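You operate a simulated robot arm through the tools that you are given. There is no shell and no other tool.

The job below is to be done with a simulated robot arm. You get a single attempt, and the scene is never put back.

JOB
Tip the cream plate's scraps into the brown tub and stack it on the blue plate.
Fine: move the red mug onto the cork mat, wipe its stain off with the pink cloth, cloth back. Spill none. Set down upright: red mug. What is to be rubbed or washed off counts as gone when no trace of it is left.

The check looks at the end state, three seconds after you hand in, the way a careful person would. Anything else that was tipped, shoved, dropped, spilled or broken makes it a failure. Flat cloth is picked up by pressing the open fingertips on it (5 to 10 N) and closing them slowly along it; thin cloth reads only 2 to 8 mm in the jaws.

ROBOT AND FRAMES
A 7-joint arm with a fingered hand, fixed in place. Base frame: the origin is at the foot of the arm, x ahead of it, y to its left, z up; the work surface is at about z = 0.72. Readings come in m, rad, newtons and seconds.
Its first joint turns from -1.204 to 3.002 rad. Payload 5 kg.
The tool frame sits at the grasp point between the pads (the TCP): z along the fingers, y along the line on which they close. The tips reach 0.032 m beyond it. Largest opening 0.16 m; the body of the gripper starts 0.089 m behind the TCP. The gripper is a hand of 3 fingers: y runs from the thumb to the fingers, the wrist lies at [0, 0, -0.252] in the tool frame, and closing takes about 1.5 s.
Orientation is told as [roll, pitch, yaw] about the base's x, y, z axes, in that order, counted from this pose: with the fingers straight down and closing along the base's y, the tool's x points along the base's -x, its y along +y and its z along -z.

CONTROLS
- The arm moves only by the tool drive_tool. Its argument "deltas" is a list of rows, each a list of 7 numbers: the shift along the tool's x, y, z in m, then the turn, a rotation vector about the tool's x, y, z in rad, then the opening, from 0 (shut) to 1 (fully open). In form: [[dx, dy, dz, wx, wy, wz, grip], ...]. A call has 1 to 20 rows; each row shifts and turns the commanded pose from where the row before left it, along the tool's axes as they then stand. A row lasts 0.2 s, in which the tool goes at most 0.05 m and 0.15 rad; a call with a longer step from one row to the next is refused whole, and so is a gripper value outside its range. Where a pose cannot be reached the arm comes as near as it can. A force on the tool above 40 N (or 10 N above the force at the start of the call, whichever is more), or a blocked arm, ends the call early, and 0.2 s more pass. Each finger travels about 0.108 m/s and halts on what it meets, pressing with about 29 N; the grip force reading is that of the motor and also rises with nothing between the fingers. The clock runs only during rows and for 0.2 s after the last one: add rows that do not move to give the fingers time. It gives the time, the measured TCP pose, the force on the tool (base axes), the opening and the grip force at its end, in the units of the frame above (readings bear some noise), with the torque about the TCP (base axes, N m) and any sound that the robot's microphone picked up.
- Cameras (640 x 400 px; columns grow to the right, rows downward): "scene" is fixed at [0.2309, -0.5027, 1.3246]; the picture's right is [0.66, -0.75, 0.00], its down [-0.28, -0.25, -0.93] and it looks along [0.69, 0.61, -0.38] (base axes); focal length 338 px, centre (320, 200). "wrist" rides on the gripper at [0.065, -0.004, -0.116] in the tool frame; the picture's right is [0.06, 1.00, 0.00], its down [-0.87, 0.06, -0.49] and it looks along [-0.49, 0.03, 0.87] (tool axes); focal length 261 px, centre (320, 200). There is no depth. A picture from a camera that has moved, and an enlarged one, comes with that camera's place and axes in the base frame and with its lens. The place of the scene camera against the robot may be out by one fixed shift of up to 0.025 m in any direction.
- grab_frame(camera): a new picture of that camera. It takes no simulated time.
- move_column(by): slides the trunk up (or, below 0, down) by that many m; the arm rides with it, the base frame stays. It gives what a move gives, with no picture.
- grasp_type(shape): the hand has 3 fingers and takes this shape, open, in about a second: jaw (thumb against the fingers, like two jaws); tri (thumb and two fingers); tip (a fingertip pinch); poke (one finger out to press); point (the index stretched); flat (the hand flat); cup (the hand cupped); fist (a fist). The gripper value then closes the fingers along that shape, each until it touches; the sizes above hold for jaw. It gives what a move gives, with no picture.
- inspect(camera, box): a new picture of the part [left, top, right, bottom] of that camera's present view, enlarged. It takes no simulated time.
- hand_in(): hands the job in; it is judged then, once.

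Places have to be worked out from the pictures, the camera data and where the tool is seen. Open the gripper and draw the arm clear of the work before you hand the job in, unless the task says otherwise.

The tools are called as a command line: name --pt "numbers of a row" for each row, then --argument value for the rest, lists and objects as JSON in quotes. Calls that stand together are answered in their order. drive_tool: Moves the arm, as the interface text tells. Its arguments: {"type":"object","properties":{"deltas":{"type":"array"}},"required":["deltas"]} The other tools are called the same way: move_column (by) slides the trunk up or down; grasp_type (shape) gives the hand a shape; grab_frame (camera) takes a picture; inspect (camera, box) takes an enlarged picture of a part of a camera's view; hand_in () hands the job in.

At the start:

```text
time: 0.0
ee_pos: [0.656, 0.2247, 1.139]
tcp_rot: [-0.001, -0.001, -0.001]
force: [-0.2, 0.1, -0.6]
ft_torque: [0.03, -0.01, -0.03]
opening: 0.1597
gripper_force: 0.0
shape: jaw
trunk travel left (down, up): [-0.7, 0.24]
```

scene: 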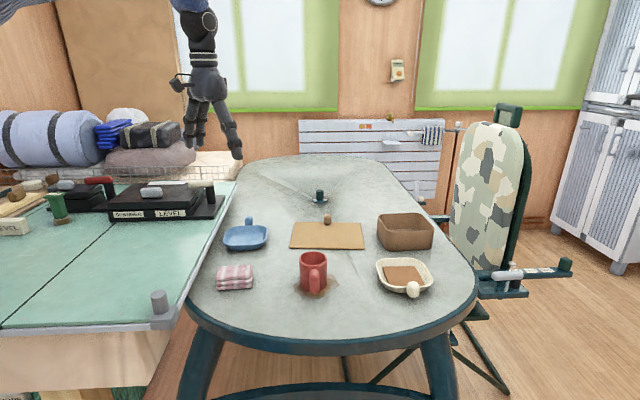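
wrist: 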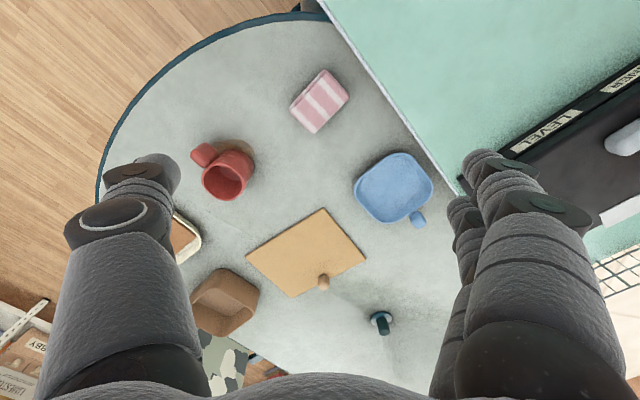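

I start by looking closer at the objects in the scene view before moving anything.

inspect --camera "scene" --box '[200, 180, 340, 300]'

inspect --camera "scene" --box '[320, 190, 460, 310]'

inspect --camera "wrist" --box '[150, 40, 450, 340]'

```text
3.33 times, centred on (270, 240) of scene
camera zoom: at [0.2309, -0.5027, 1.3246], right [0.66, -0.75, 0.0], down [-0.28, -0.25, -0.93], along [0.69, 0.61, -0.38], focal length 1128 px, centre (487, 67)
```

zoom: 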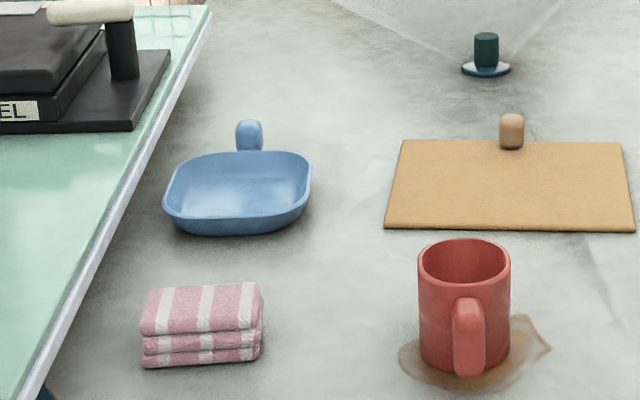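

```text
3.33 times, centred on (390, 250) of scene
camera zoom: at [0.2309, -0.5027, 1.3246], right [0.66, -0.75, 0.0], down [-0.28, -0.25, -0.93], along [0.69, 0.61, -0.38], focal length 1128 px, centre (87, 33)
```

zoom: 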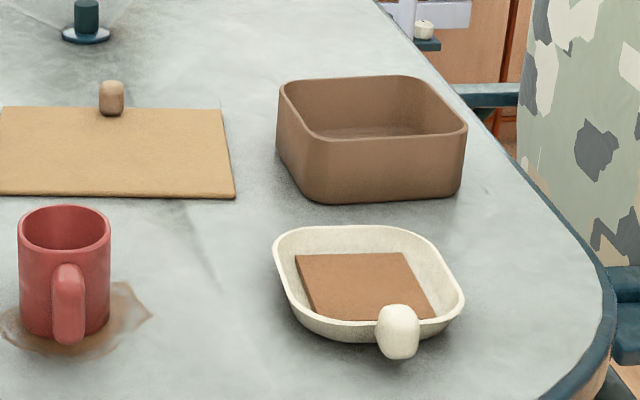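

```text
1.33 times, centred on (300, 190) of wrist
camera zoom: at [0.59, 0.2197, 1.2539], right [-0.06, 1.0, 0.0], down [0.87, 0.06, 0.49], along [0.49, 0.03, -0.87], focal length 348 px, centre (347, 213)
```

zoom: 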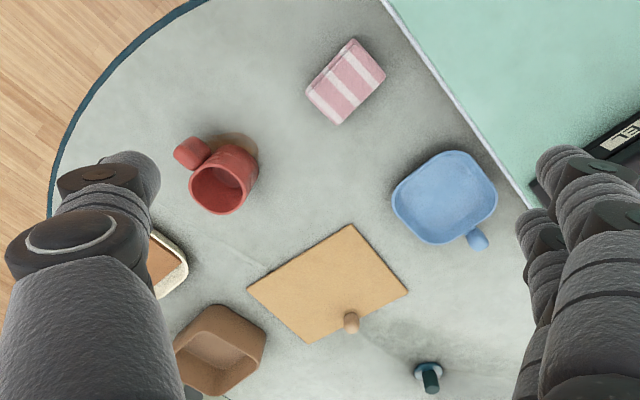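

The wrist view puts the mat, tub and cream plate about 1.0–1.2 m from the base, near or past the tool-down reach. I'll move sideways at a safe height to get a better look at the cream plate and the tub.

drive_tool --pt "-0.02 -0.044 0 0 0 0 1" --pt "-0.02 -0.044 0 0 0 0 1" --pt "-0.02 -0.044 0 0 0 0 1" --pt "-0.02 -0.044 0 0 0 0 1" --pt "-0.02 -0.044 0 0 0 0 1" --pt "0 -0.03 0 0 0 0 1" --pt "0 0 0 0 0 0 1"

grab_frame --camera "wrist"

grab_frame --camera "scene"

```text
time: 1.6
ee_pos: [0.7557, -0.0232, 1.1373]
tcp_rot: [0.001, 0.0, 0.001]
force: [-0.4, 0.4, -0.1]
ft_torque: [-0.01, 0.03, 0.0]
opening: 0.1598
gripper_force: 0.0
shape: jaw
trunk travel left (down, up): [-0.7, 0.24]
```

```text
taken
camera wrist: at [0.6901, -0.0298, 1.2531], right [-0.06, 1.0, 0.0], down [0.87, 0.06, 0.49], along [0.49, 0.03, -0.87], focal length 261 px, centre (320, 200)
```

wrist: 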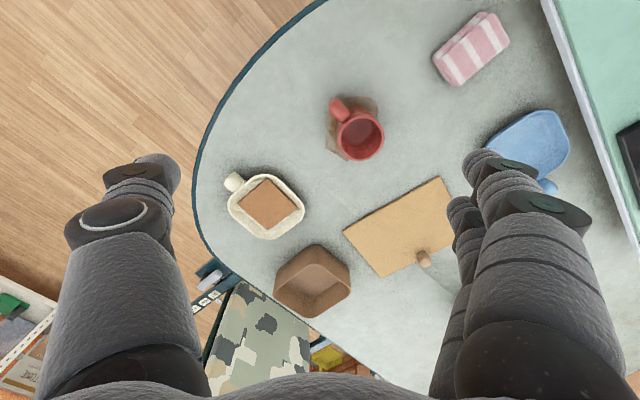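

```text
taken
```

scene: 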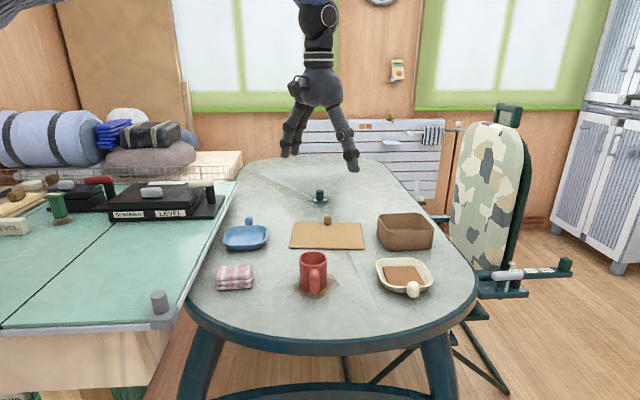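

The cream plate reads about (1.00, -0.14), its knob about (0.94, -0.20), the tub about (1.2, -0.01) and the mug about (0.81, 0.05). I'll zoom in for precise edges.

inspect --camera "wrist" --box '[200, 150, 380, 330]'

inspect --camera "wrist" --box '[310, 0, 550, 180]'

inspect --camera "wrist" --box '[320, 160, 480, 300]'

```text
2.22 times, centred on (290, 240) of wrist
camera zoom: at [0.6901, -0.0298, 1.2531], right [-0.06, 1.0, 0.0], down [0.87, 0.06, 0.49], along [0.49, 0.03, -0.87], focal length 579 px, centre (387, 111)
```

zoom: 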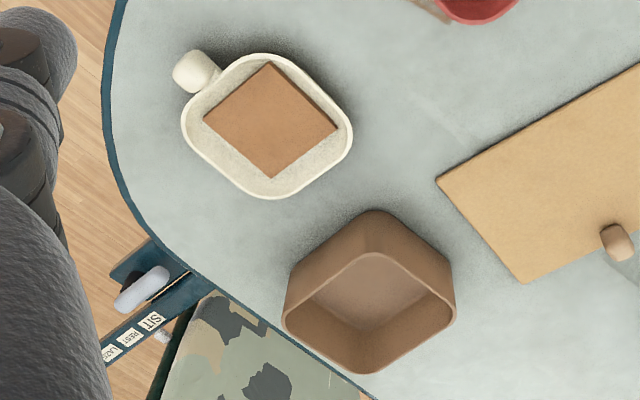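

```text
2.22 times, centred on (430, 90) of wrist
camera zoom: at [0.6901, -0.0298, 1.2531], right [-0.06, 1.0, 0.0], down [0.87, 0.06, 0.49], along [0.49, 0.03, -0.87], focal length 579 px, centre (76, 444)
```

zoom: 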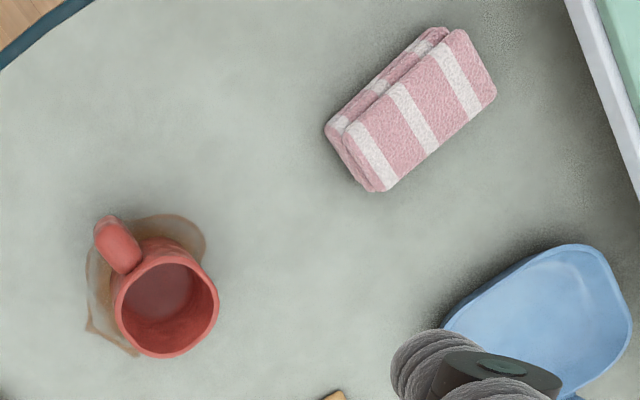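

```text
2.86 times, centred on (400, 230) of wrist
camera zoom: at [0.6901, -0.0298, 1.2531], right [-0.06, 1.0, 0.0], down [0.87, 0.06, 0.49], along [0.49, 0.03, -0.87], focal length 745 px, centre (91, 114)
```

zoom: 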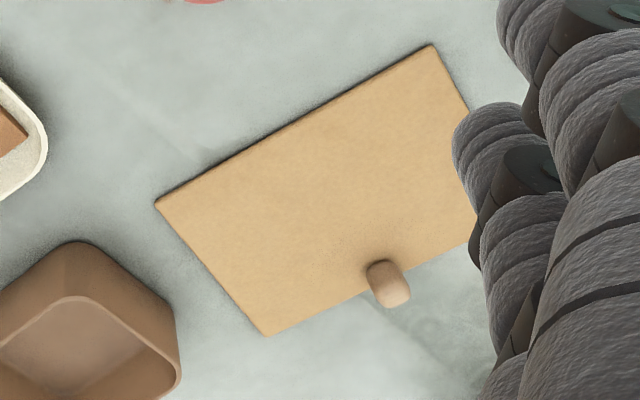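

The tub rim reads about (1.12–1.32, -0.02) at z≈0.795, and the mat corners about (1.07, 0.05), (0.91, 0.25), (1.06, 0.37) and (1.23, 0.18). Next I'll look at the hand geometry and the knob in detail.

inspect --camera "scene" --box '[260, 0, 380, 190]'

inspect --camera "scene" --box '[370, 250, 440, 305]'

inspect --camera "scene" --box '[280, 240, 350, 300]'

inspect --camera "scene" --box '[205, 205, 285, 300]'

```text
2.11 times, centred on (320, 95) of scene
camera zoom: at [0.2309, -0.5027, 1.3246], right [0.66, -0.75, 0.0], down [-0.28, -0.25, -0.93], along [0.69, 0.61, -0.38], focal length 713 px, centre (320, 421)
```

zoom: 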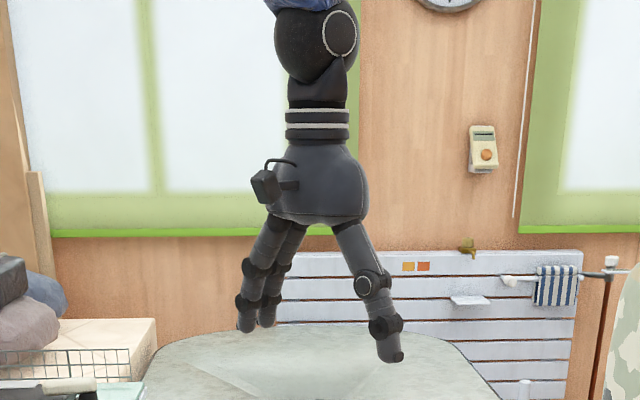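

```text
7.27 times, centred on (405, 278) of scene
camera zoom: at [0.2309, -0.5027, 1.3246], right [0.66, -0.75, 0.0], down [-0.28, -0.25, -0.93], along [0.69, 0.61, -0.38], focal length 2462 px, centre (-298, -364)
```

zoom: 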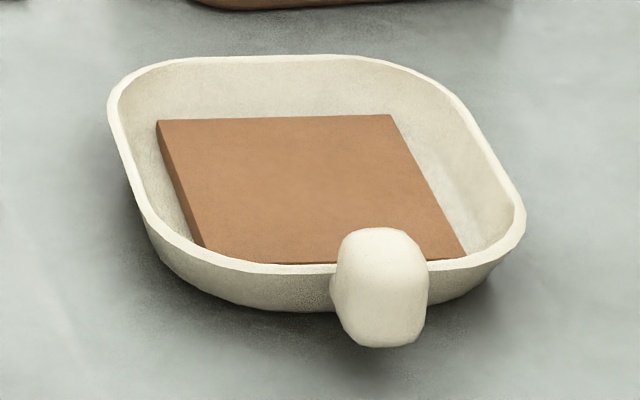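

```text
6.67 times, centred on (315, 270) of scene
camera zoom: at [0.2309, -0.5027, 1.3246], right [0.66, -0.75, 0.0], down [-0.28, -0.25, -0.93], along [0.69, 0.61, -0.38], focal length 2256 px, centre (353, -267)
```

zoom: 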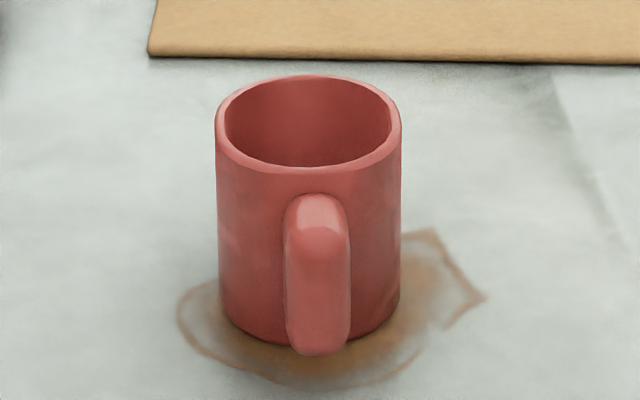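

```text
4.21 times, centred on (245, 252) of scene
camera zoom: at [0.2309, -0.5027, 1.3246], right [0.66, -0.75, 0.0], down [-0.28, -0.25, -0.93], along [0.69, 0.61, -0.38], focal length 1425 px, centre (636, -21)
```

zoom: 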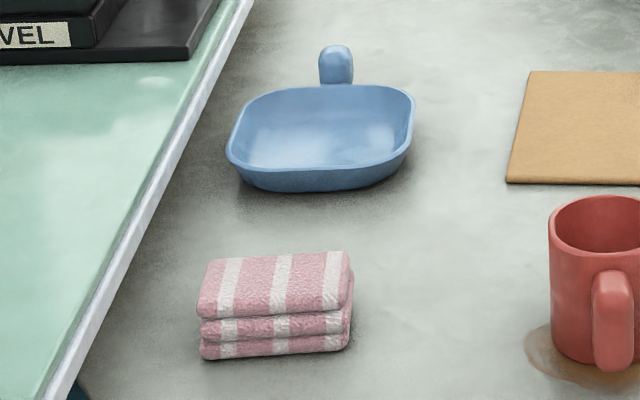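

The knob sits at rim height and is about 0.035 m wide, with only about 0.025 m of space under it. Before planning the grip I'll try the pinch shapes in the air and see how the fingers sit.

grasp_type --shape "tip"

inspect --camera "scene" --box '[260, 0, 380, 190]'

grab_frame --camera "wrist"

```text
time: 2.5
ee_pos: [0.7562, -0.0248, 1.1374]
tcp_rot: [0.001, -0.001, 0.002]
force: [-0.3, -0.3, 0.0]
ft_torque: [0.01, 0.0, 0.02]
opening: 0.1599
gripper_force: 0.1
shape: tip
trunk travel left (down, up): [-0.7, 0.24]
```

```text
2.11 times, centred on (320, 95) of scene
camera zoom: at [0.2309, -0.5027, 1.3246], right [0.66, -0.75, 0.0], down [-0.28, -0.25, -0.93], along [0.69, 0.61, -0.38], focal length 713 px, centre (320, 421)
```

zoom: 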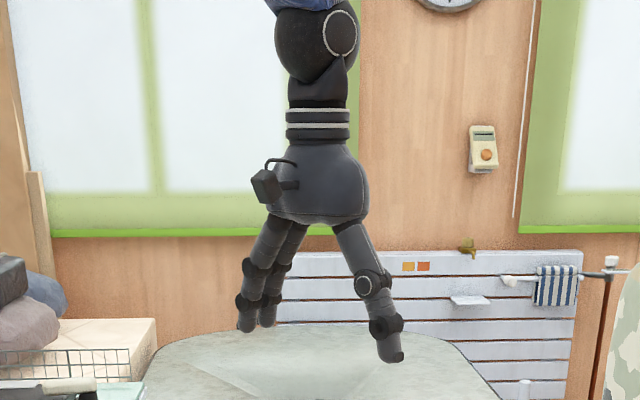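

```text
taken
camera wrist: at [0.69, -0.0303, 1.2533], right [-0.06, 1.0, 0.0], down [0.87, 0.06, 0.49], along [0.49, 0.03, -0.87], focal length 261 px, centre (320, 200)
```

wrist: 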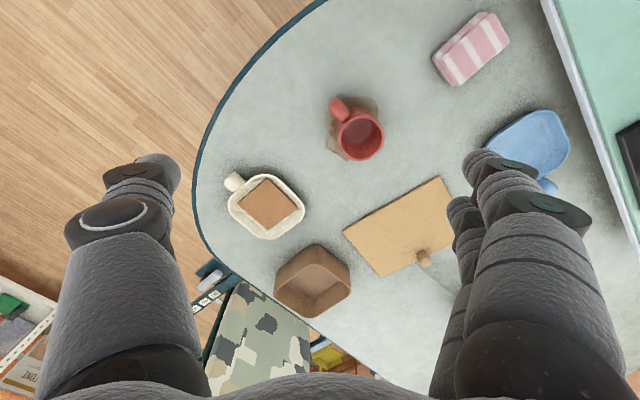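

The "tip" shape looks the same while open, so I'll stay with jaw, whose sizes are given. Now I'll turn the tool in free air to the approach for the cream knob: heading about 48°, tilted forward to about 30° below horizontal.

grasp_type --shape "jaw"

drive_tool --pt "0 0 0 0 0 -0.14 1" --pt "0 0 0 0 0 -0.14 1" --pt "0 0 0 0 0 -0.14 1" --pt "0 0 0 0 0 -0.14 1" --pt "0 0 0 0 0 -0.14 1" --pt "0 0 0 0 0 -0.14 1" --pt "0 0 0 0 -0.13 0 1" --pt "0 0 0 0 -0.13 0 1" --pt "0 0 0 0 -0.13 0 1" --pt "0 0 0 0 -0.13 0 1" --pt "0 0 0 0 -0.13 0 1" --pt "0 0 0 0 -0.13 0 1" --pt "0 0 0 0 -0.13 0 1" --pt "0 0 0 0 -0.13 0 1" --pt "0 0 0 0 0 0 1"

grab_frame --camera "wrist"

grab_frame --camera "scene"

```text
time: 3.4
ee_pos: [0.7554, -0.0249, 1.1374]
tcp_rot: [0.001, -0.001, 0.001]
force: [-0.3, 0.5, -0.2]
ft_torque: [0.02, -0.01, -0.01]
opening: 0.1598
gripper_force: 0.0
shape: jaw
trunk travel left (down, up): [-0.7, 0.24]
```

```text
time: 6.6
ee_pos: [0.7559, -0.0244, 1.1373]
tcp_rot: [-0.001, -1.042, 0.84]
force: [-0.3, 0.8, 0.0]
ft_torque: [-0.02, 0.01, -0.06]
opening: 0.1602
gripper_force: 0.1
shape: jaw
trunk travel left (down, up): [-0.7, 0.24]
```

```text
taken
camera wrist: at [0.6698, -0.1274, 1.1408], right [-0.76, 0.64, -0.05], down [-0.03, 0.05, 1.0], along [0.64, 0.76, -0.02], focal length 261 px, centre (320, 200)
```

wrist: 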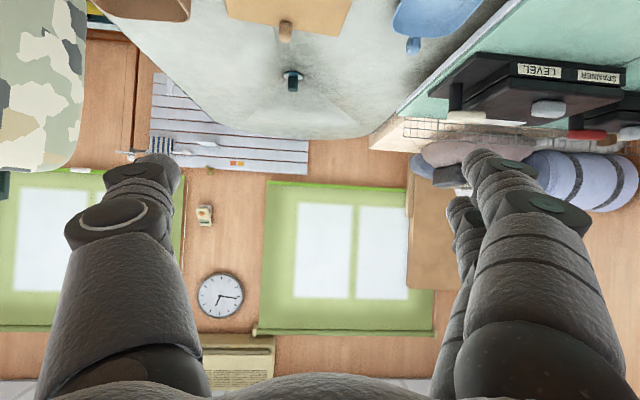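

```text
taken
```

scene: 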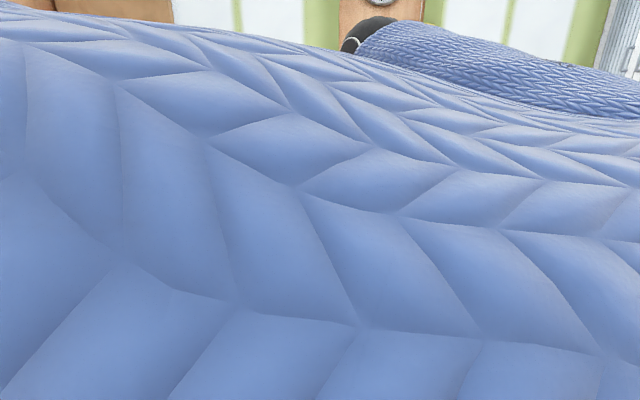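

The tool pose is as intended (pitch -1.04, yaw 0.84). I'll test the reach by driving the empty hand toward the pouring position above the tub, around (1.15, -0.08, 0.98).

drive_tool --pt "0.0024 -0.0331 0.027 0 0 0 1" --pt "0.0024 -0.0331 0.027 0 0 0 1" --pt "0.0024 -0.0331 0.027 0 0 0 1" --pt "0.0024 -0.0331 0.027 0 0 0 1" --pt "0.0024 -0.0331 0.027 0 0 0 1" --pt "0.0024 -0.0331 0.027 0 0 0 1" --pt "0.0024 -0.0331 0.027 0 0 0 1" --pt "0.0024 -0.0331 0.027 0 0 0 1" --pt "0.0024 -0.0331 0.027 0 0 0 1" --pt "0.0024 -0.0331 0.027 0 0 0 1" --pt "0 0 0 0 0 0 1"

grab_frame --camera "scene"

grab_frame --camera "wrist"

```text
time: 9.0
ee_pos: [1.1491, -0.0825, 0.9801]
tcp_rot: [-0.001, -1.041, 0.841]
force: [-0.7, -0.3, -0.4]
ft_torque: [0.0, 0.0, 0.03]
opening: 0.16
gripper_force: 0.1
shape: jaw
trunk travel left (down, up): [-0.7, 0.24]
```

```text
taken
```

scene: 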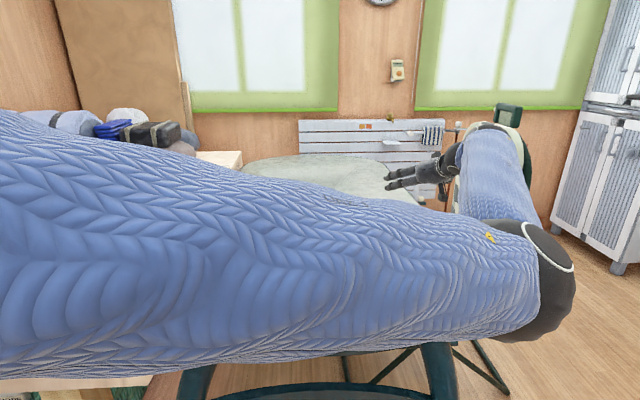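

```text
taken
camera wrist: at [1.0635, -0.1847, 0.9828], right [-0.76, 0.64, -0.05], down [-0.03, 0.05, 1.0], along [0.64, 0.77, -0.02], focal length 261 px, centre (320, 200)
```

wrist: 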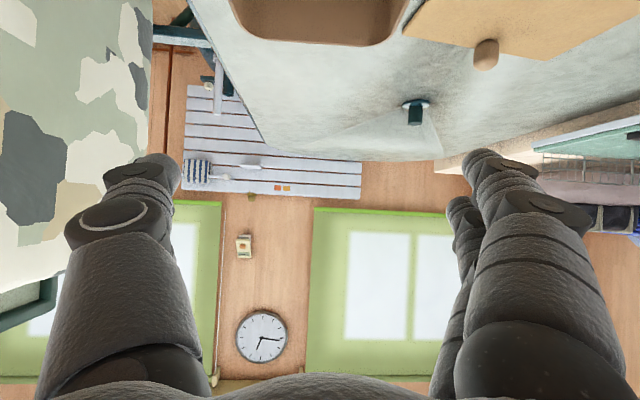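

The arm reached (1.149, -0.083, 0.980) exactly, so the pour position is reachable. Now I'll back off to a spot behind and above the cream plate's knob to locate it precisely.

drive_tool --pt "0.03055 0.0096 -0.0324 0 0 0 1" --pt "0.03055 0.0096 -0.0324 0 0 0 1" --pt "0.03055 0.0096 -0.0324 0 0 0 1" --pt "0.03055 0.0096 -0.0324 0 0 0 1" --pt "0.03055 0.0096 -0.0324 0 0 0 1" --pt "0.03055 0.0096 -0.0324 0 0 0 1" --pt "0.03055 0.0096 -0.0324 0 0 0 1" --pt "0.03055 0.0096 -0.0324 0 0 0 1" --pt "0 0 0 0 0 0 1"

grab_frame --camera "scene"

grab_frame --camera "wrist"

```text
time: 11.0
ee_pos: [0.8618, -0.2895, 0.8988]
tcp_rot: [-0.001, -1.041, 0.839]
force: [-0.7, 0.1, 0.6]
ft_torque: [0.01, 0.0, -0.01]
opening: 0.1601
gripper_force: 0.1
shape: jaw
trunk travel left (down, up): [-0.7, 0.24]
```

```text
taken
```

scene: 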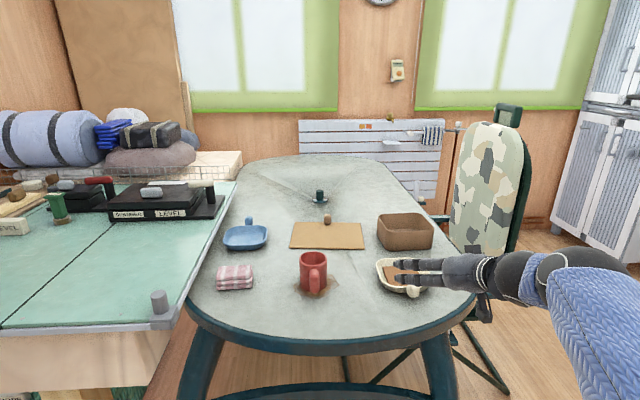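

```text
taken
camera wrist: at [0.7748, -0.3921, 0.9023], right [-0.76, 0.64, -0.05], down [-0.03, 0.05, 1.0], along [0.64, 0.76, -0.02], focal length 261 px, centre (320, 200)
```

wrist: 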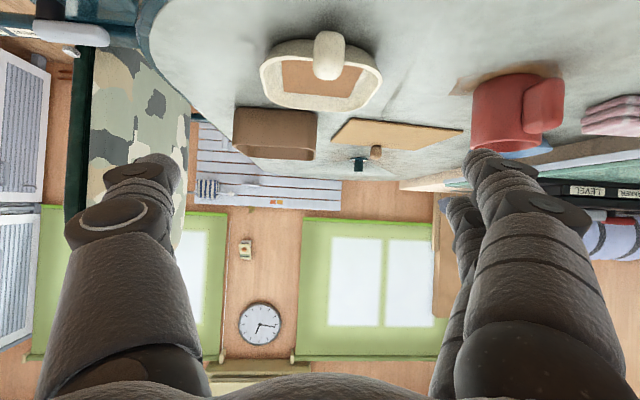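

The knob is visible at the top centre of the wrist view, about (0.934, -0.203), which agrees with the first estimate. I'll zoom in on it.

inspect --camera "wrist" --box '[240, 0, 400, 120]'

inspect --camera "scene" --box '[360, 230, 500, 320]'

```text
3.33 times, centred on (320, 60) of wrist
camera zoom: at [0.7748, -0.3921, 0.9023], right [-0.76, 0.64, -0.05], down [-0.03, 0.05, 1.0], along [0.64, 0.76, -0.02], focal length 869 px, centre (320, 667)
```

zoom: 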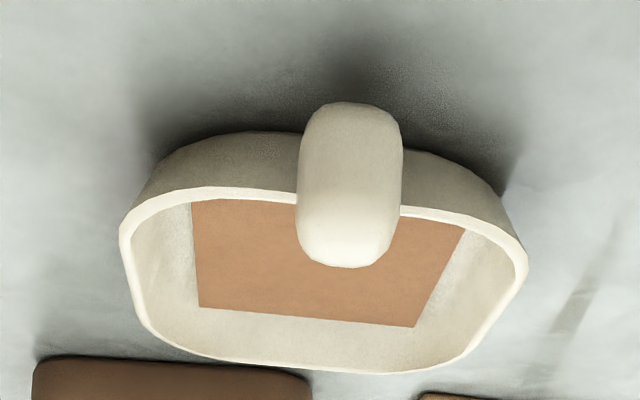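

```text
4.44 times, centred on (430, 275) of scene
camera zoom: at [0.2309, -0.5027, 1.3246], right [0.66, -0.75, 0.0], down [-0.28, -0.25, -0.93], along [0.69, 0.61, -0.38], focal length 1504 px, centre (-169, -133)
```

zoom: 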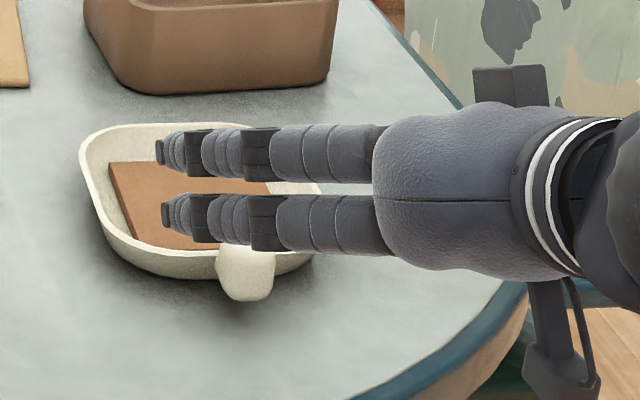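

The knob reads about (0.934, -0.198), z about 0.745–0.775, and the plate is turned to about 46°. I'll make a small yaw correction and come in behind the knob, stopping short for one more look.

drive_tool --pt "0 0 0 0.0345 0 0.0202 1" --pt "0.01075 0.003 0.0306 0 0 0 1" --pt "0.01075 0.003 0.0306 0 0 0 1" --pt "0.01075 0.003 0.0306 0 0 0 1" --pt "0.01075 0.003 0.0306 0 0 0 1" --pt "0 0 0 0 0 0 1"

grab_frame --camera "wrist"

inspect --camera "scene" --box '[360, 230, 500, 320]'

```text
time: 12.4
ee_pos: [0.9096, -0.2209, 0.8028]
tcp_rot: [0.0, -1.039, 0.801]
force: [1.3, -0.2, 0.1]
ft_torque: [0.0, 0.0, -0.01]
opening: 0.1598
gripper_force: 0.1
shape: jaw
trunk travel left (down, up): [-0.7, 0.24]
```

```text
taken
camera wrist: at [0.8201, -0.32, 0.8043], right [-0.74, 0.67, -0.05], down [-0.03, 0.05, 1.0], along [0.67, 0.74, -0.02], focal length 261 px, centre (320, 200)
```

wrist: 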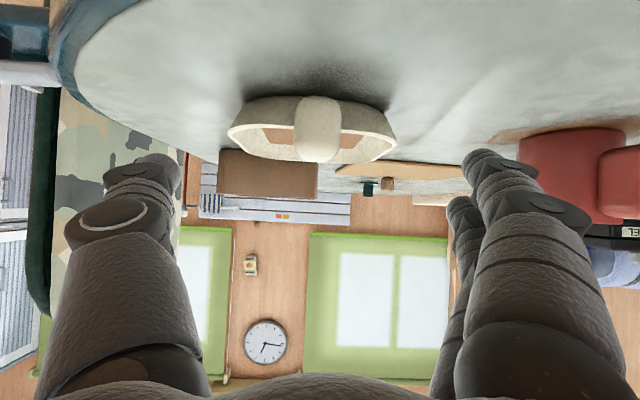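

```text
4.44 times, centred on (430, 275) of scene
camera zoom: at [0.2309, -0.5027, 1.3246], right [0.66, -0.75, 0.0], down [-0.28, -0.25, -0.93], along [0.69, 0.61, -0.38], focal length 1504 px, centre (-169, -133)
```

zoom: 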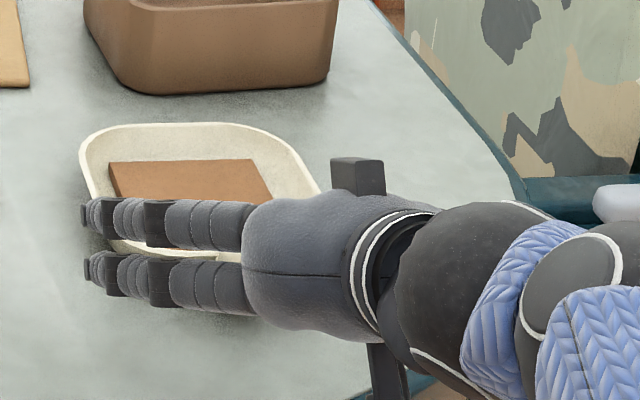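

The knob lies right on the tool's centre line, about 0.035–0.039 m ahead. I'll go in to the grasp pose with the TCP just behind the knob centre at z≈0.767, still open, and check before closing.

drive_tool --pt "0.0058 0 0.0134 0 0 0 1" --pt "0.0058 0 0.0134 0 0 0 1" --pt "0.0058 0 0.0134 0 0 0 1" --pt "0 0 0 0 0 0 1"

grab_frame --camera "wrist"

inspect --camera "scene" --box '[360, 230, 500, 320]'

```text
time: 13.4
ee_pos: [0.9291, -0.2018, 0.7675]
tcp_rot: [-0.001, -1.043, 0.798]
force: [-0.9, -0.7, 0.4]
ft_torque: [0.01, 0.03, 0.01]
opening: 0.1602
gripper_force: 0.1
shape: jaw
trunk travel left (down, up): [-0.7, 0.24]
```

```text
taken
camera wrist: at [0.8383, -0.3015, 0.769], right [-0.74, 0.67, -0.05], down [-0.03, 0.05, 1.0], along [0.67, 0.74, -0.02], focal length 261 px, centre (320, 200)
```

wrist: 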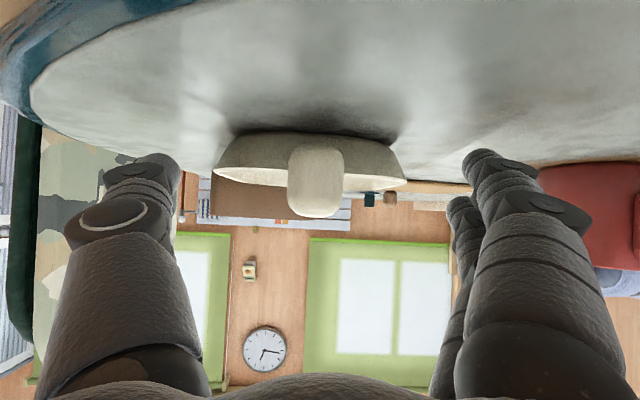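

```text
4.44 times, centred on (430, 275) of scene
camera zoom: at [0.2309, -0.5027, 1.3246], right [0.66, -0.75, 0.0], down [-0.28, -0.25, -0.93], along [0.69, 0.61, -0.38], focal length 1504 px, centre (-169, -133)
```

zoom: 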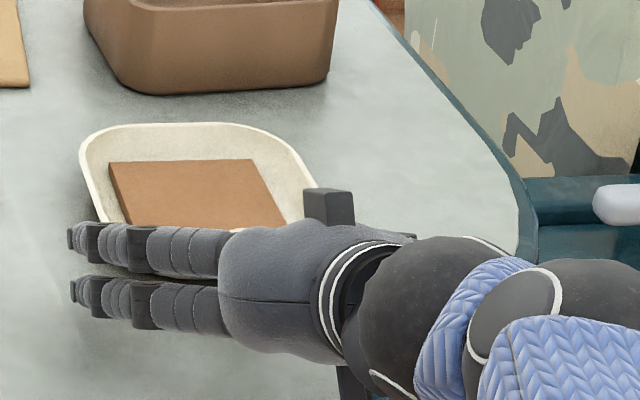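

Using three views, I place the knob centre about 0.01 m ahead of the TCP, z from 0.738 to 0.776, and about 2 mm off centre. I'll close gently on it without moving the arm.

drive_tool --pt "0 0 0 0 0 0 0.8" --pt "0 0 0 0 0 0 0.6" --pt "0 0 0 0 0 0 0.45" --pt "0 0 0 0 0 0 0.35" --pt "0 0 0 0 0 0 0.28" --pt "0 0 0 0 0 0 0.22" --pt "0 0 0 0 0 0 0.17" --pt "0 0 0 0 0 0 0.12" --pt "0 0 0 0 0 0 0.05" --pt "0 0 0 0 0 0 0" --pt "0 0 0 0 0 0 0" --pt "0 0 0 0 0 0 0"

grab_frame --camera "wrist"

inspect --camera "scene" --box '[360, 230, 500, 320]'

```text
time: 16.0
ee_pos: [0.9281, -0.2024, 0.7656]
tcp_rot: [0.0, -1.041, 0.798]
force: [0.6, -0.7, -0.7]
ft_torque: [-0.01, 0.01, -0.04]
opening: 0.0246
gripper_force: 28.7
shape: jaw
trunk travel left (down, up): [-0.7, 0.24]
```

```text
taken
camera wrist: at [0.8383, -0.3015, 0.7688], right [-0.74, 0.67, -0.05], down [-0.03, 0.05, 1.0], along [0.67, 0.74, -0.02], focal length 261 px, centre (320, 200)
```

wrist: 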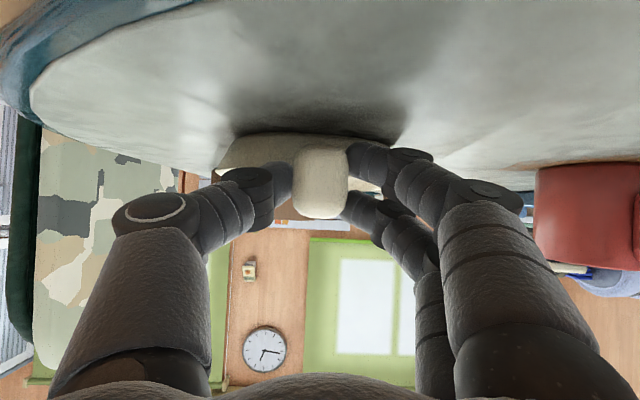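

```text
4.44 times, centred on (430, 275) of scene
camera zoom: at [0.2309, -0.5027, 1.3246], right [0.66, -0.75, 0.0], down [-0.28, -0.25, -0.93], along [0.69, 0.61, -0.38], focal length 1504 px, centre (-169, -133)
```

zoom: 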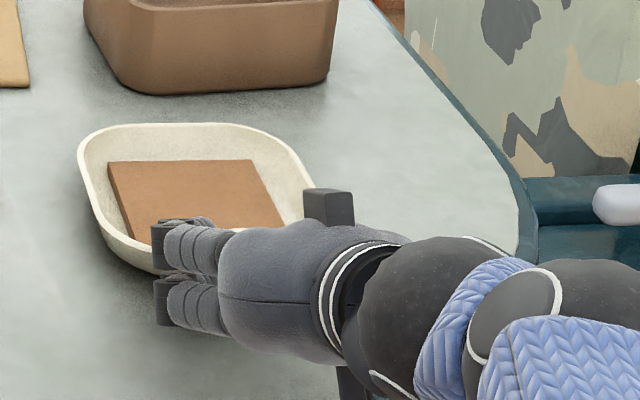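

The fingers stopped at 24.6 mm with 28.7 N, and the knob is held symmetrically. I'll lift slowly 4 cm and check that the plate stays level.

drive_tool --pt "-0.00863 0 -0.00505 0 0 0 0" --pt "-0.00863 0 -0.00505 0 0 0 0" --pt "-0.00863 0 -0.00505 0 0 0 0" --pt "-0.00863 0 -0.00505 0 0 0 0" --pt "0 0 0 0 0 0 0"

grab_frame --camera "wrist"

inspect --camera "scene" --box '[360, 230, 500, 320]'

```text
time: 17.2
ee_pos: [0.9288, -0.2005, 0.8055]
tcp_rot: [0.003, -1.04, 0.8]
force: [0.8, -0.1, -1.1]
ft_torque: [-0.1, 0.1, -0.02]
opening: 0.0243
gripper_force: 29.2
shape: jaw
trunk travel left (down, up): [-0.7, 0.24]
```

```text
taken
camera wrist: at [0.8387, -0.3011, 0.8083], right [-0.74, 0.67, -0.05], down [-0.03, 0.05, 1.0], along [0.67, 0.74, -0.02], focal length 261 px, centre (320, 200)
```

wrist: 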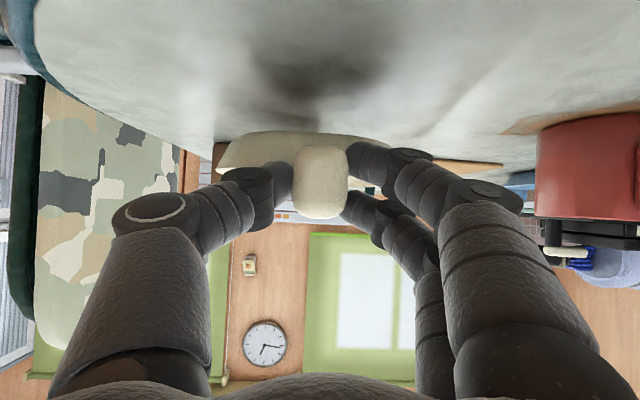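

```text
4.44 times, centred on (430, 275) of scene
camera zoom: at [0.2309, -0.5027, 1.3246], right [0.66, -0.75, 0.0], down [-0.28, -0.25, -0.93], along [0.69, 0.61, -0.38], focal length 1504 px, centre (-169, -133)
```

zoom: 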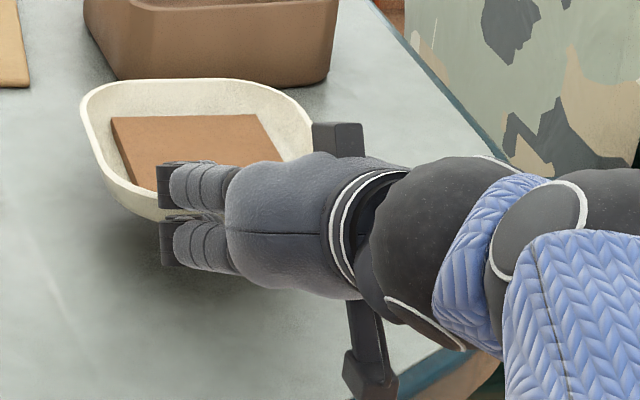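

The plate came up level with the scraps in place, and the load is only about 1 N. I'll lift it to z≈0.95 and carry it gently toward the tub.

drive_tool --pt "-0.0157 0 -0.0092 0 0 0 0" --pt "-0.0313 0 -0.0183 0 0 0 0" --pt "-0.0313 0 -0.0183 0 0 0 0" --pt "-0.0313 0 -0.0183 0 0 0 0" --pt "-0.0157 0 -0.0092 0 0 0 0" --pt "-0.0074 -0.0035 0.0127 0 0 0 0" --pt "-0.0148 -0.0069 0.0253 0 0 0 0" --pt "-0.0148 -0.0069 0.0253 0 0 0 0" --pt "-0.0148 -0.0069 0.0253 0 0 0 0" --pt "-0.0148 -0.0069 0.0253 0 0 0 0" --pt "-0.0148 -0.0069 0.0253 0 0 0 0" --pt "-0.0148 -0.0069 0.0253 0 0 0 0" --pt "-0.0148 -0.0069 0.0253 0 0 0 0" --pt "-0.0074 -0.0035 0.0127 0 0 0 0" --pt "0 0 0 0 0 0 0"

grab_frame --camera "wrist"

grab_frame --camera "scene"

```text
time: 20.4
ee_pos: [1.1322, -0.0717, 0.9505]
tcp_rot: [-0.001, -1.041, 0.799]
force: [0.4, 0.2, -1.6]
ft_torque: [-0.08, 0.12, 0.0]
opening: 0.0245
gripper_force: 29.4
shape: jaw
trunk travel left (down, up): [-0.7, 0.24]
```

```text
taken
camera wrist: at [1.0422, -0.171, 0.9531], right [-0.74, 0.67, -0.05], down [-0.03, 0.05, 1.0], along [0.67, 0.74, -0.02], focal length 261 px, centre (320, 200)
```

wrist: 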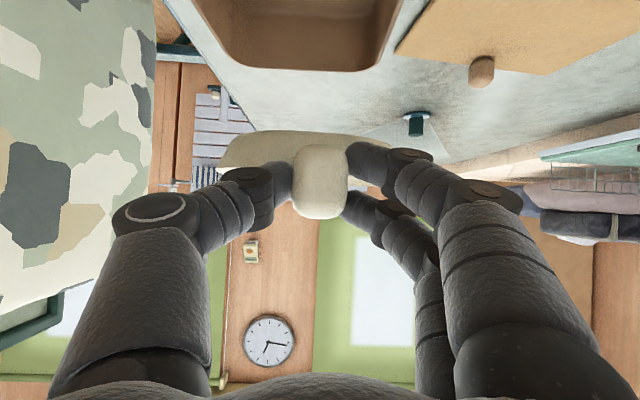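

```text
taken
```

scene: 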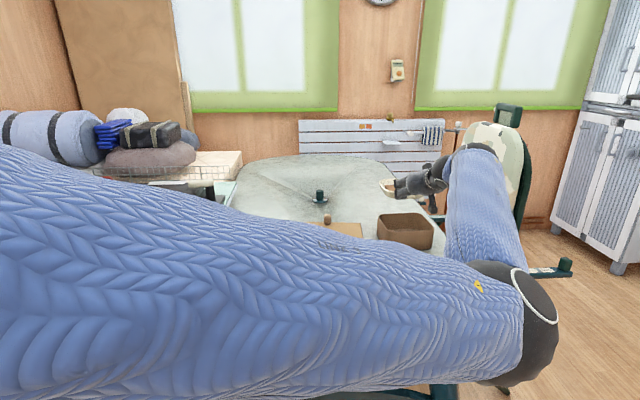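

The plate is over the tub, and from the wrist view its centre is within about 1.5 cm of the tub centre. I'll begin rolling it to the left about the handle axis by 0.4 rad and watch how the arm and plate behave.

drive_tool --pt "0.0216 0 0.0126 0 0 0 0" --pt "0.0216 0 0.0126 0 0 0 0" --pt "0 0 0 0.0505 0 -0.0863 0" --pt "0 0 0 0.0505 0 -0.0863 0" --pt "0 0 0 0.0505 0 -0.0863 0" --pt "0 0 0 0.0505 0 -0.0863 0" --pt "0 0 0 0 0 0 0"

grab_frame --camera "wrist"

grab_frame --camera "scene"

```text
time: 22.0
ee_pos: [1.1318, -0.0724, 0.9001]
tcp_rot: [-0.695, -0.917, 1.389]
force: [-0.6, -0.3, -1.8]
ft_torque: [-0.07, 0.07, 0.0]
opening: 0.0247
gripper_force: 29.0
shape: jaw
trunk travel left (down, up): [-0.7, 0.24]
```

```text
taken
camera wrist: at [1.0408, -0.1707, 0.9045], right [-0.67, 0.6, -0.44], down [-0.3, 0.32, 0.9], along [0.68, 0.73, -0.03], focal length 261 px, centre (320, 200)
```

wrist: 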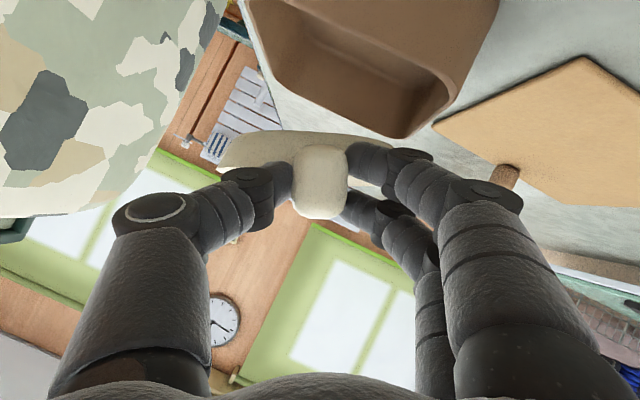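

```text
taken
```

scene: 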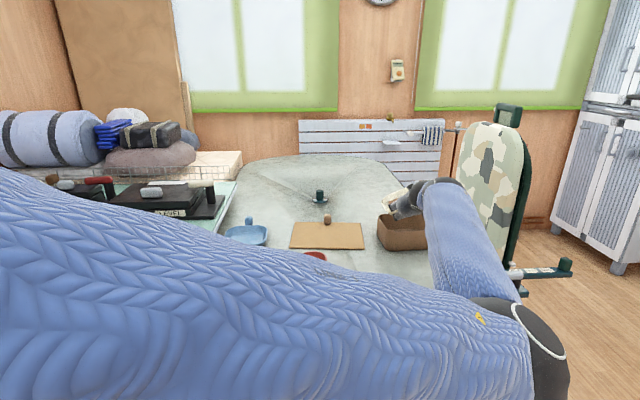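

The roll goes the right way, with the plate's left edge dropping. I'll check the plate and the elbow height in the scene view before continuing.

inspect --camera "scene" --box '[360, 160, 460, 260]'

drive_tool --pt "0 0 0 0.0505 0 -0.0863 0" --pt "0 0 0 0.0505 0 -0.0863 0" --pt "0 0 0 0.0505 0 -0.0863 0" --pt "0 0 0 0.0505 0 -0.0863 0" --pt "0 0 0 0 0 0 0"

grab_frame --camera "wrist"

grab_frame --camera "scene"

inspect --camera "scene" --box '[360, 160, 460, 260]'

```text
4.00 times, centred on (410, 210) of scene
camera zoom: at [0.2309, -0.5027, 1.3246], right [0.66, -0.75, 0.0], down [-0.28, -0.25, -0.93], along [0.69, 0.61, -0.38], focal length 1354 px, centre (-40, 160)
```

zoom: 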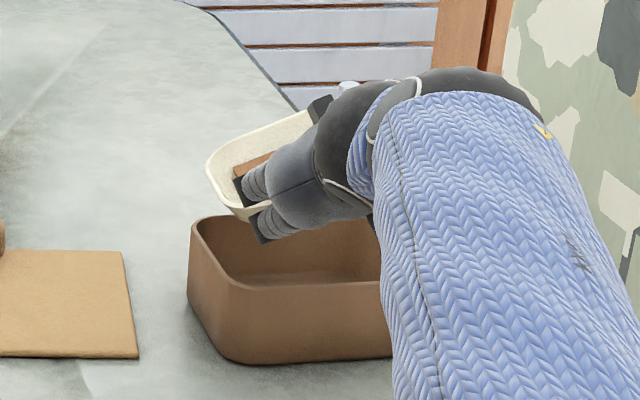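

```text
time: 23.2
ee_pos: [1.132, -0.0716, 0.9011]
tcp_rot: [-1.113, -0.643, 1.687]
force: [0.2, -1.1, -1.6]
ft_torque: [-0.05, 0.11, -0.01]
opening: 0.0247
gripper_force: 29.3
shape: jaw
trunk travel left (down, up): [-0.7, 0.24]
```

```text
taken
camera wrist: at [1.0397, -0.1694, 0.9053], right [-0.49, 0.43, -0.75], down [-0.53, 0.54, 0.66], along [0.69, 0.72, -0.03], focal length 261 px, centre (320, 200)
```

wrist: 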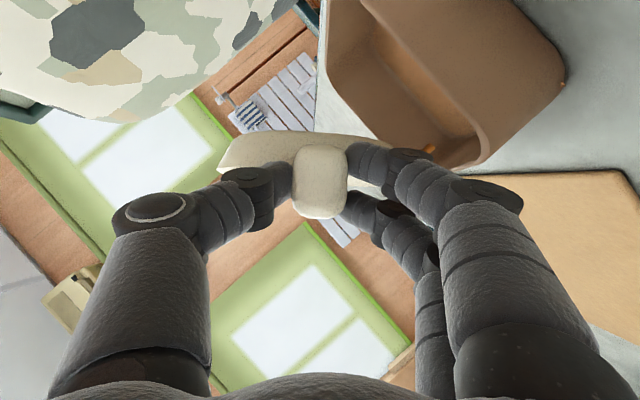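

```text
taken
```

scene: 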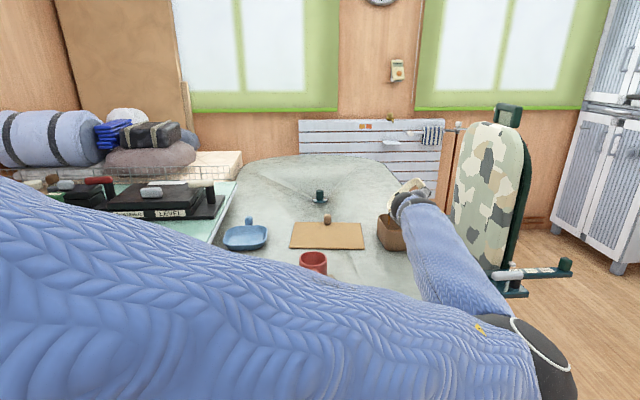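

```text
4.00 times, centred on (410, 210) of scene
camera zoom: at [0.2309, -0.5027, 1.3246], right [0.66, -0.75, 0.0], down [-0.28, -0.25, -0.93], along [0.69, 0.61, -0.38], focal length 1354 px, centre (-40, 160)
```

zoom: 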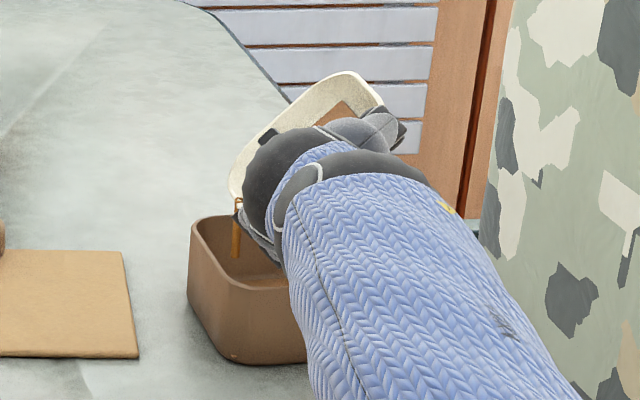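

An orange stream is now falling from the plate's lower edge into the tub, and there is a tiny orange dot near the tub's outer corner. I'll inspect both closely before moving further.

inspect --camera "wrist" --box '[340, 60, 580, 210]'

inspect --camera "scene" --box '[400, 200, 440, 255]'

inspect --camera "scene" --box '[405, 180, 435, 230]'

```text
2.67 times, centred on (460, 135) of wrist
camera zoom: at [1.0397, -0.1694, 0.9053], right [-0.49, 0.43, -0.75], down [-0.53, 0.54, 0.66], along [0.69, 0.72, -0.03], focal length 695 px, centre (-53, 373)
```

zoom: 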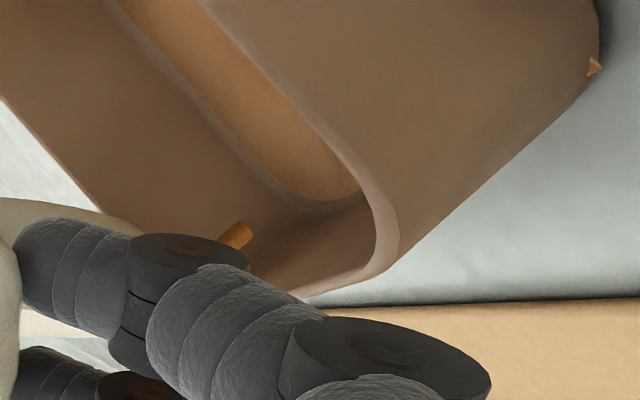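

```text
7.27 times, centred on (420, 228) of scene
camera zoom: at [0.2309, -0.5027, 1.3246], right [0.66, -0.75, 0.0], down [-0.28, -0.25, -0.93], along [0.69, 0.61, -0.38], focal length 2462 px, centre (-407, 0)
```

zoom: 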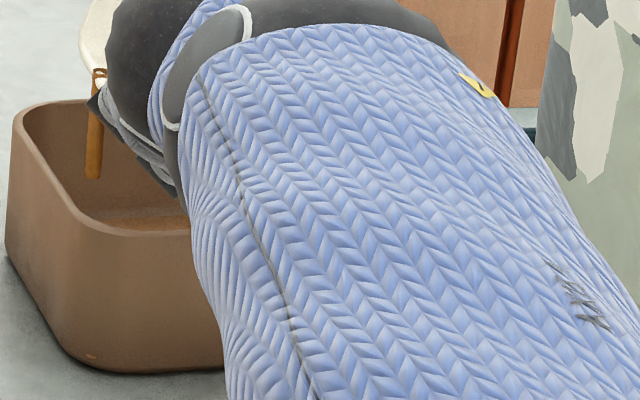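

```text
8.00 times, centred on (420, 205) of scene
camera zoom: at [0.2309, -0.5027, 1.3246], right [0.66, -0.75, 0.0], down [-0.28, -0.25, -0.93], along [0.69, 0.61, -0.38], focal length 2708 px, centre (-480, 160)
```

zoom: 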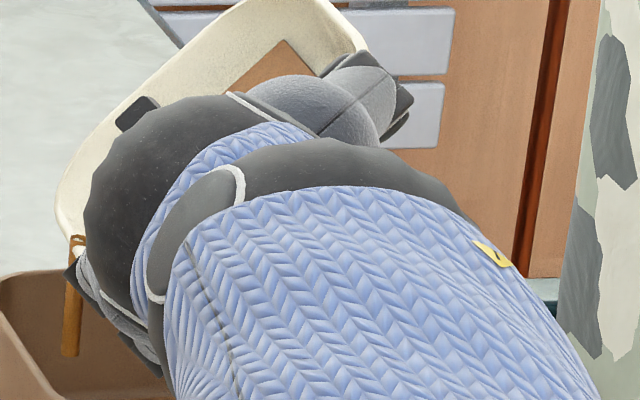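

The stream falls inside the tub, and the tub floor now shows scraps. The dot looks like the corner of the fill showing at the tub's rounded base. The stream is close to the left wall, so I'll shift the plate about 2.5 cm right and keep the tilt.

drive_tool --pt "0.0077 -0.0087 0.0045 0 0 0 0" --pt "0.0077 -0.0087 0.0045 0 0 0 0" --pt "0 0 0 0 0 0 0"

grab_frame --camera "wrist"

inspect --camera "scene" --box '[360, 160, 460, 260]'

```text
time: 24.0
ee_pos: [1.1489, -0.0885, 0.9002]
tcp_rot: [-1.112, -0.645, 1.686]
force: [0.5, 0.6, -2.4]
ft_torque: [-0.06, 0.14, -0.01]
opening: 0.0246
gripper_force: 28.7
shape: jaw
trunk travel left (down, up): [-0.7, 0.24]
```

```text
taken
camera wrist: at [1.0571, -0.1863, 0.9052], right [-0.49, 0.43, -0.75], down [-0.53, 0.54, 0.66], along [0.69, 0.72, -0.03], focal length 261 px, centre (320, 200)
```

wrist: 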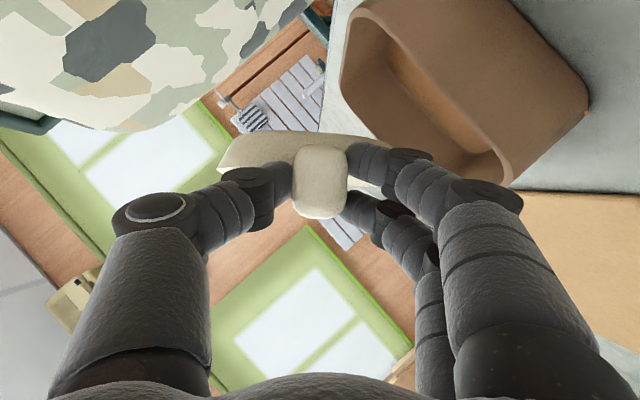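

```text
4.00 times, centred on (410, 210) of scene
camera zoom: at [0.2309, -0.5027, 1.3246], right [0.66, -0.75, 0.0], down [-0.28, -0.25, -0.93], along [0.69, 0.61, -0.38], focal length 1354 px, centre (-40, 160)
```

zoom: 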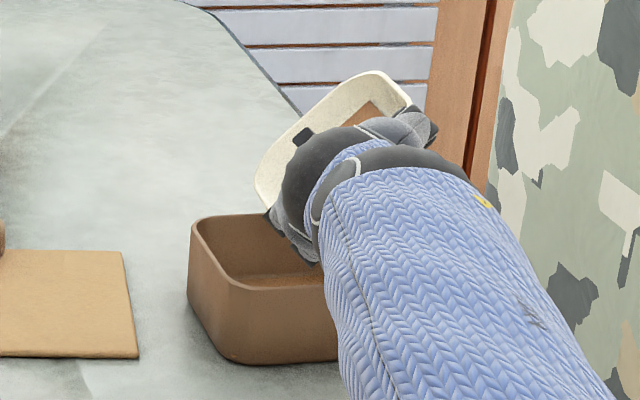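

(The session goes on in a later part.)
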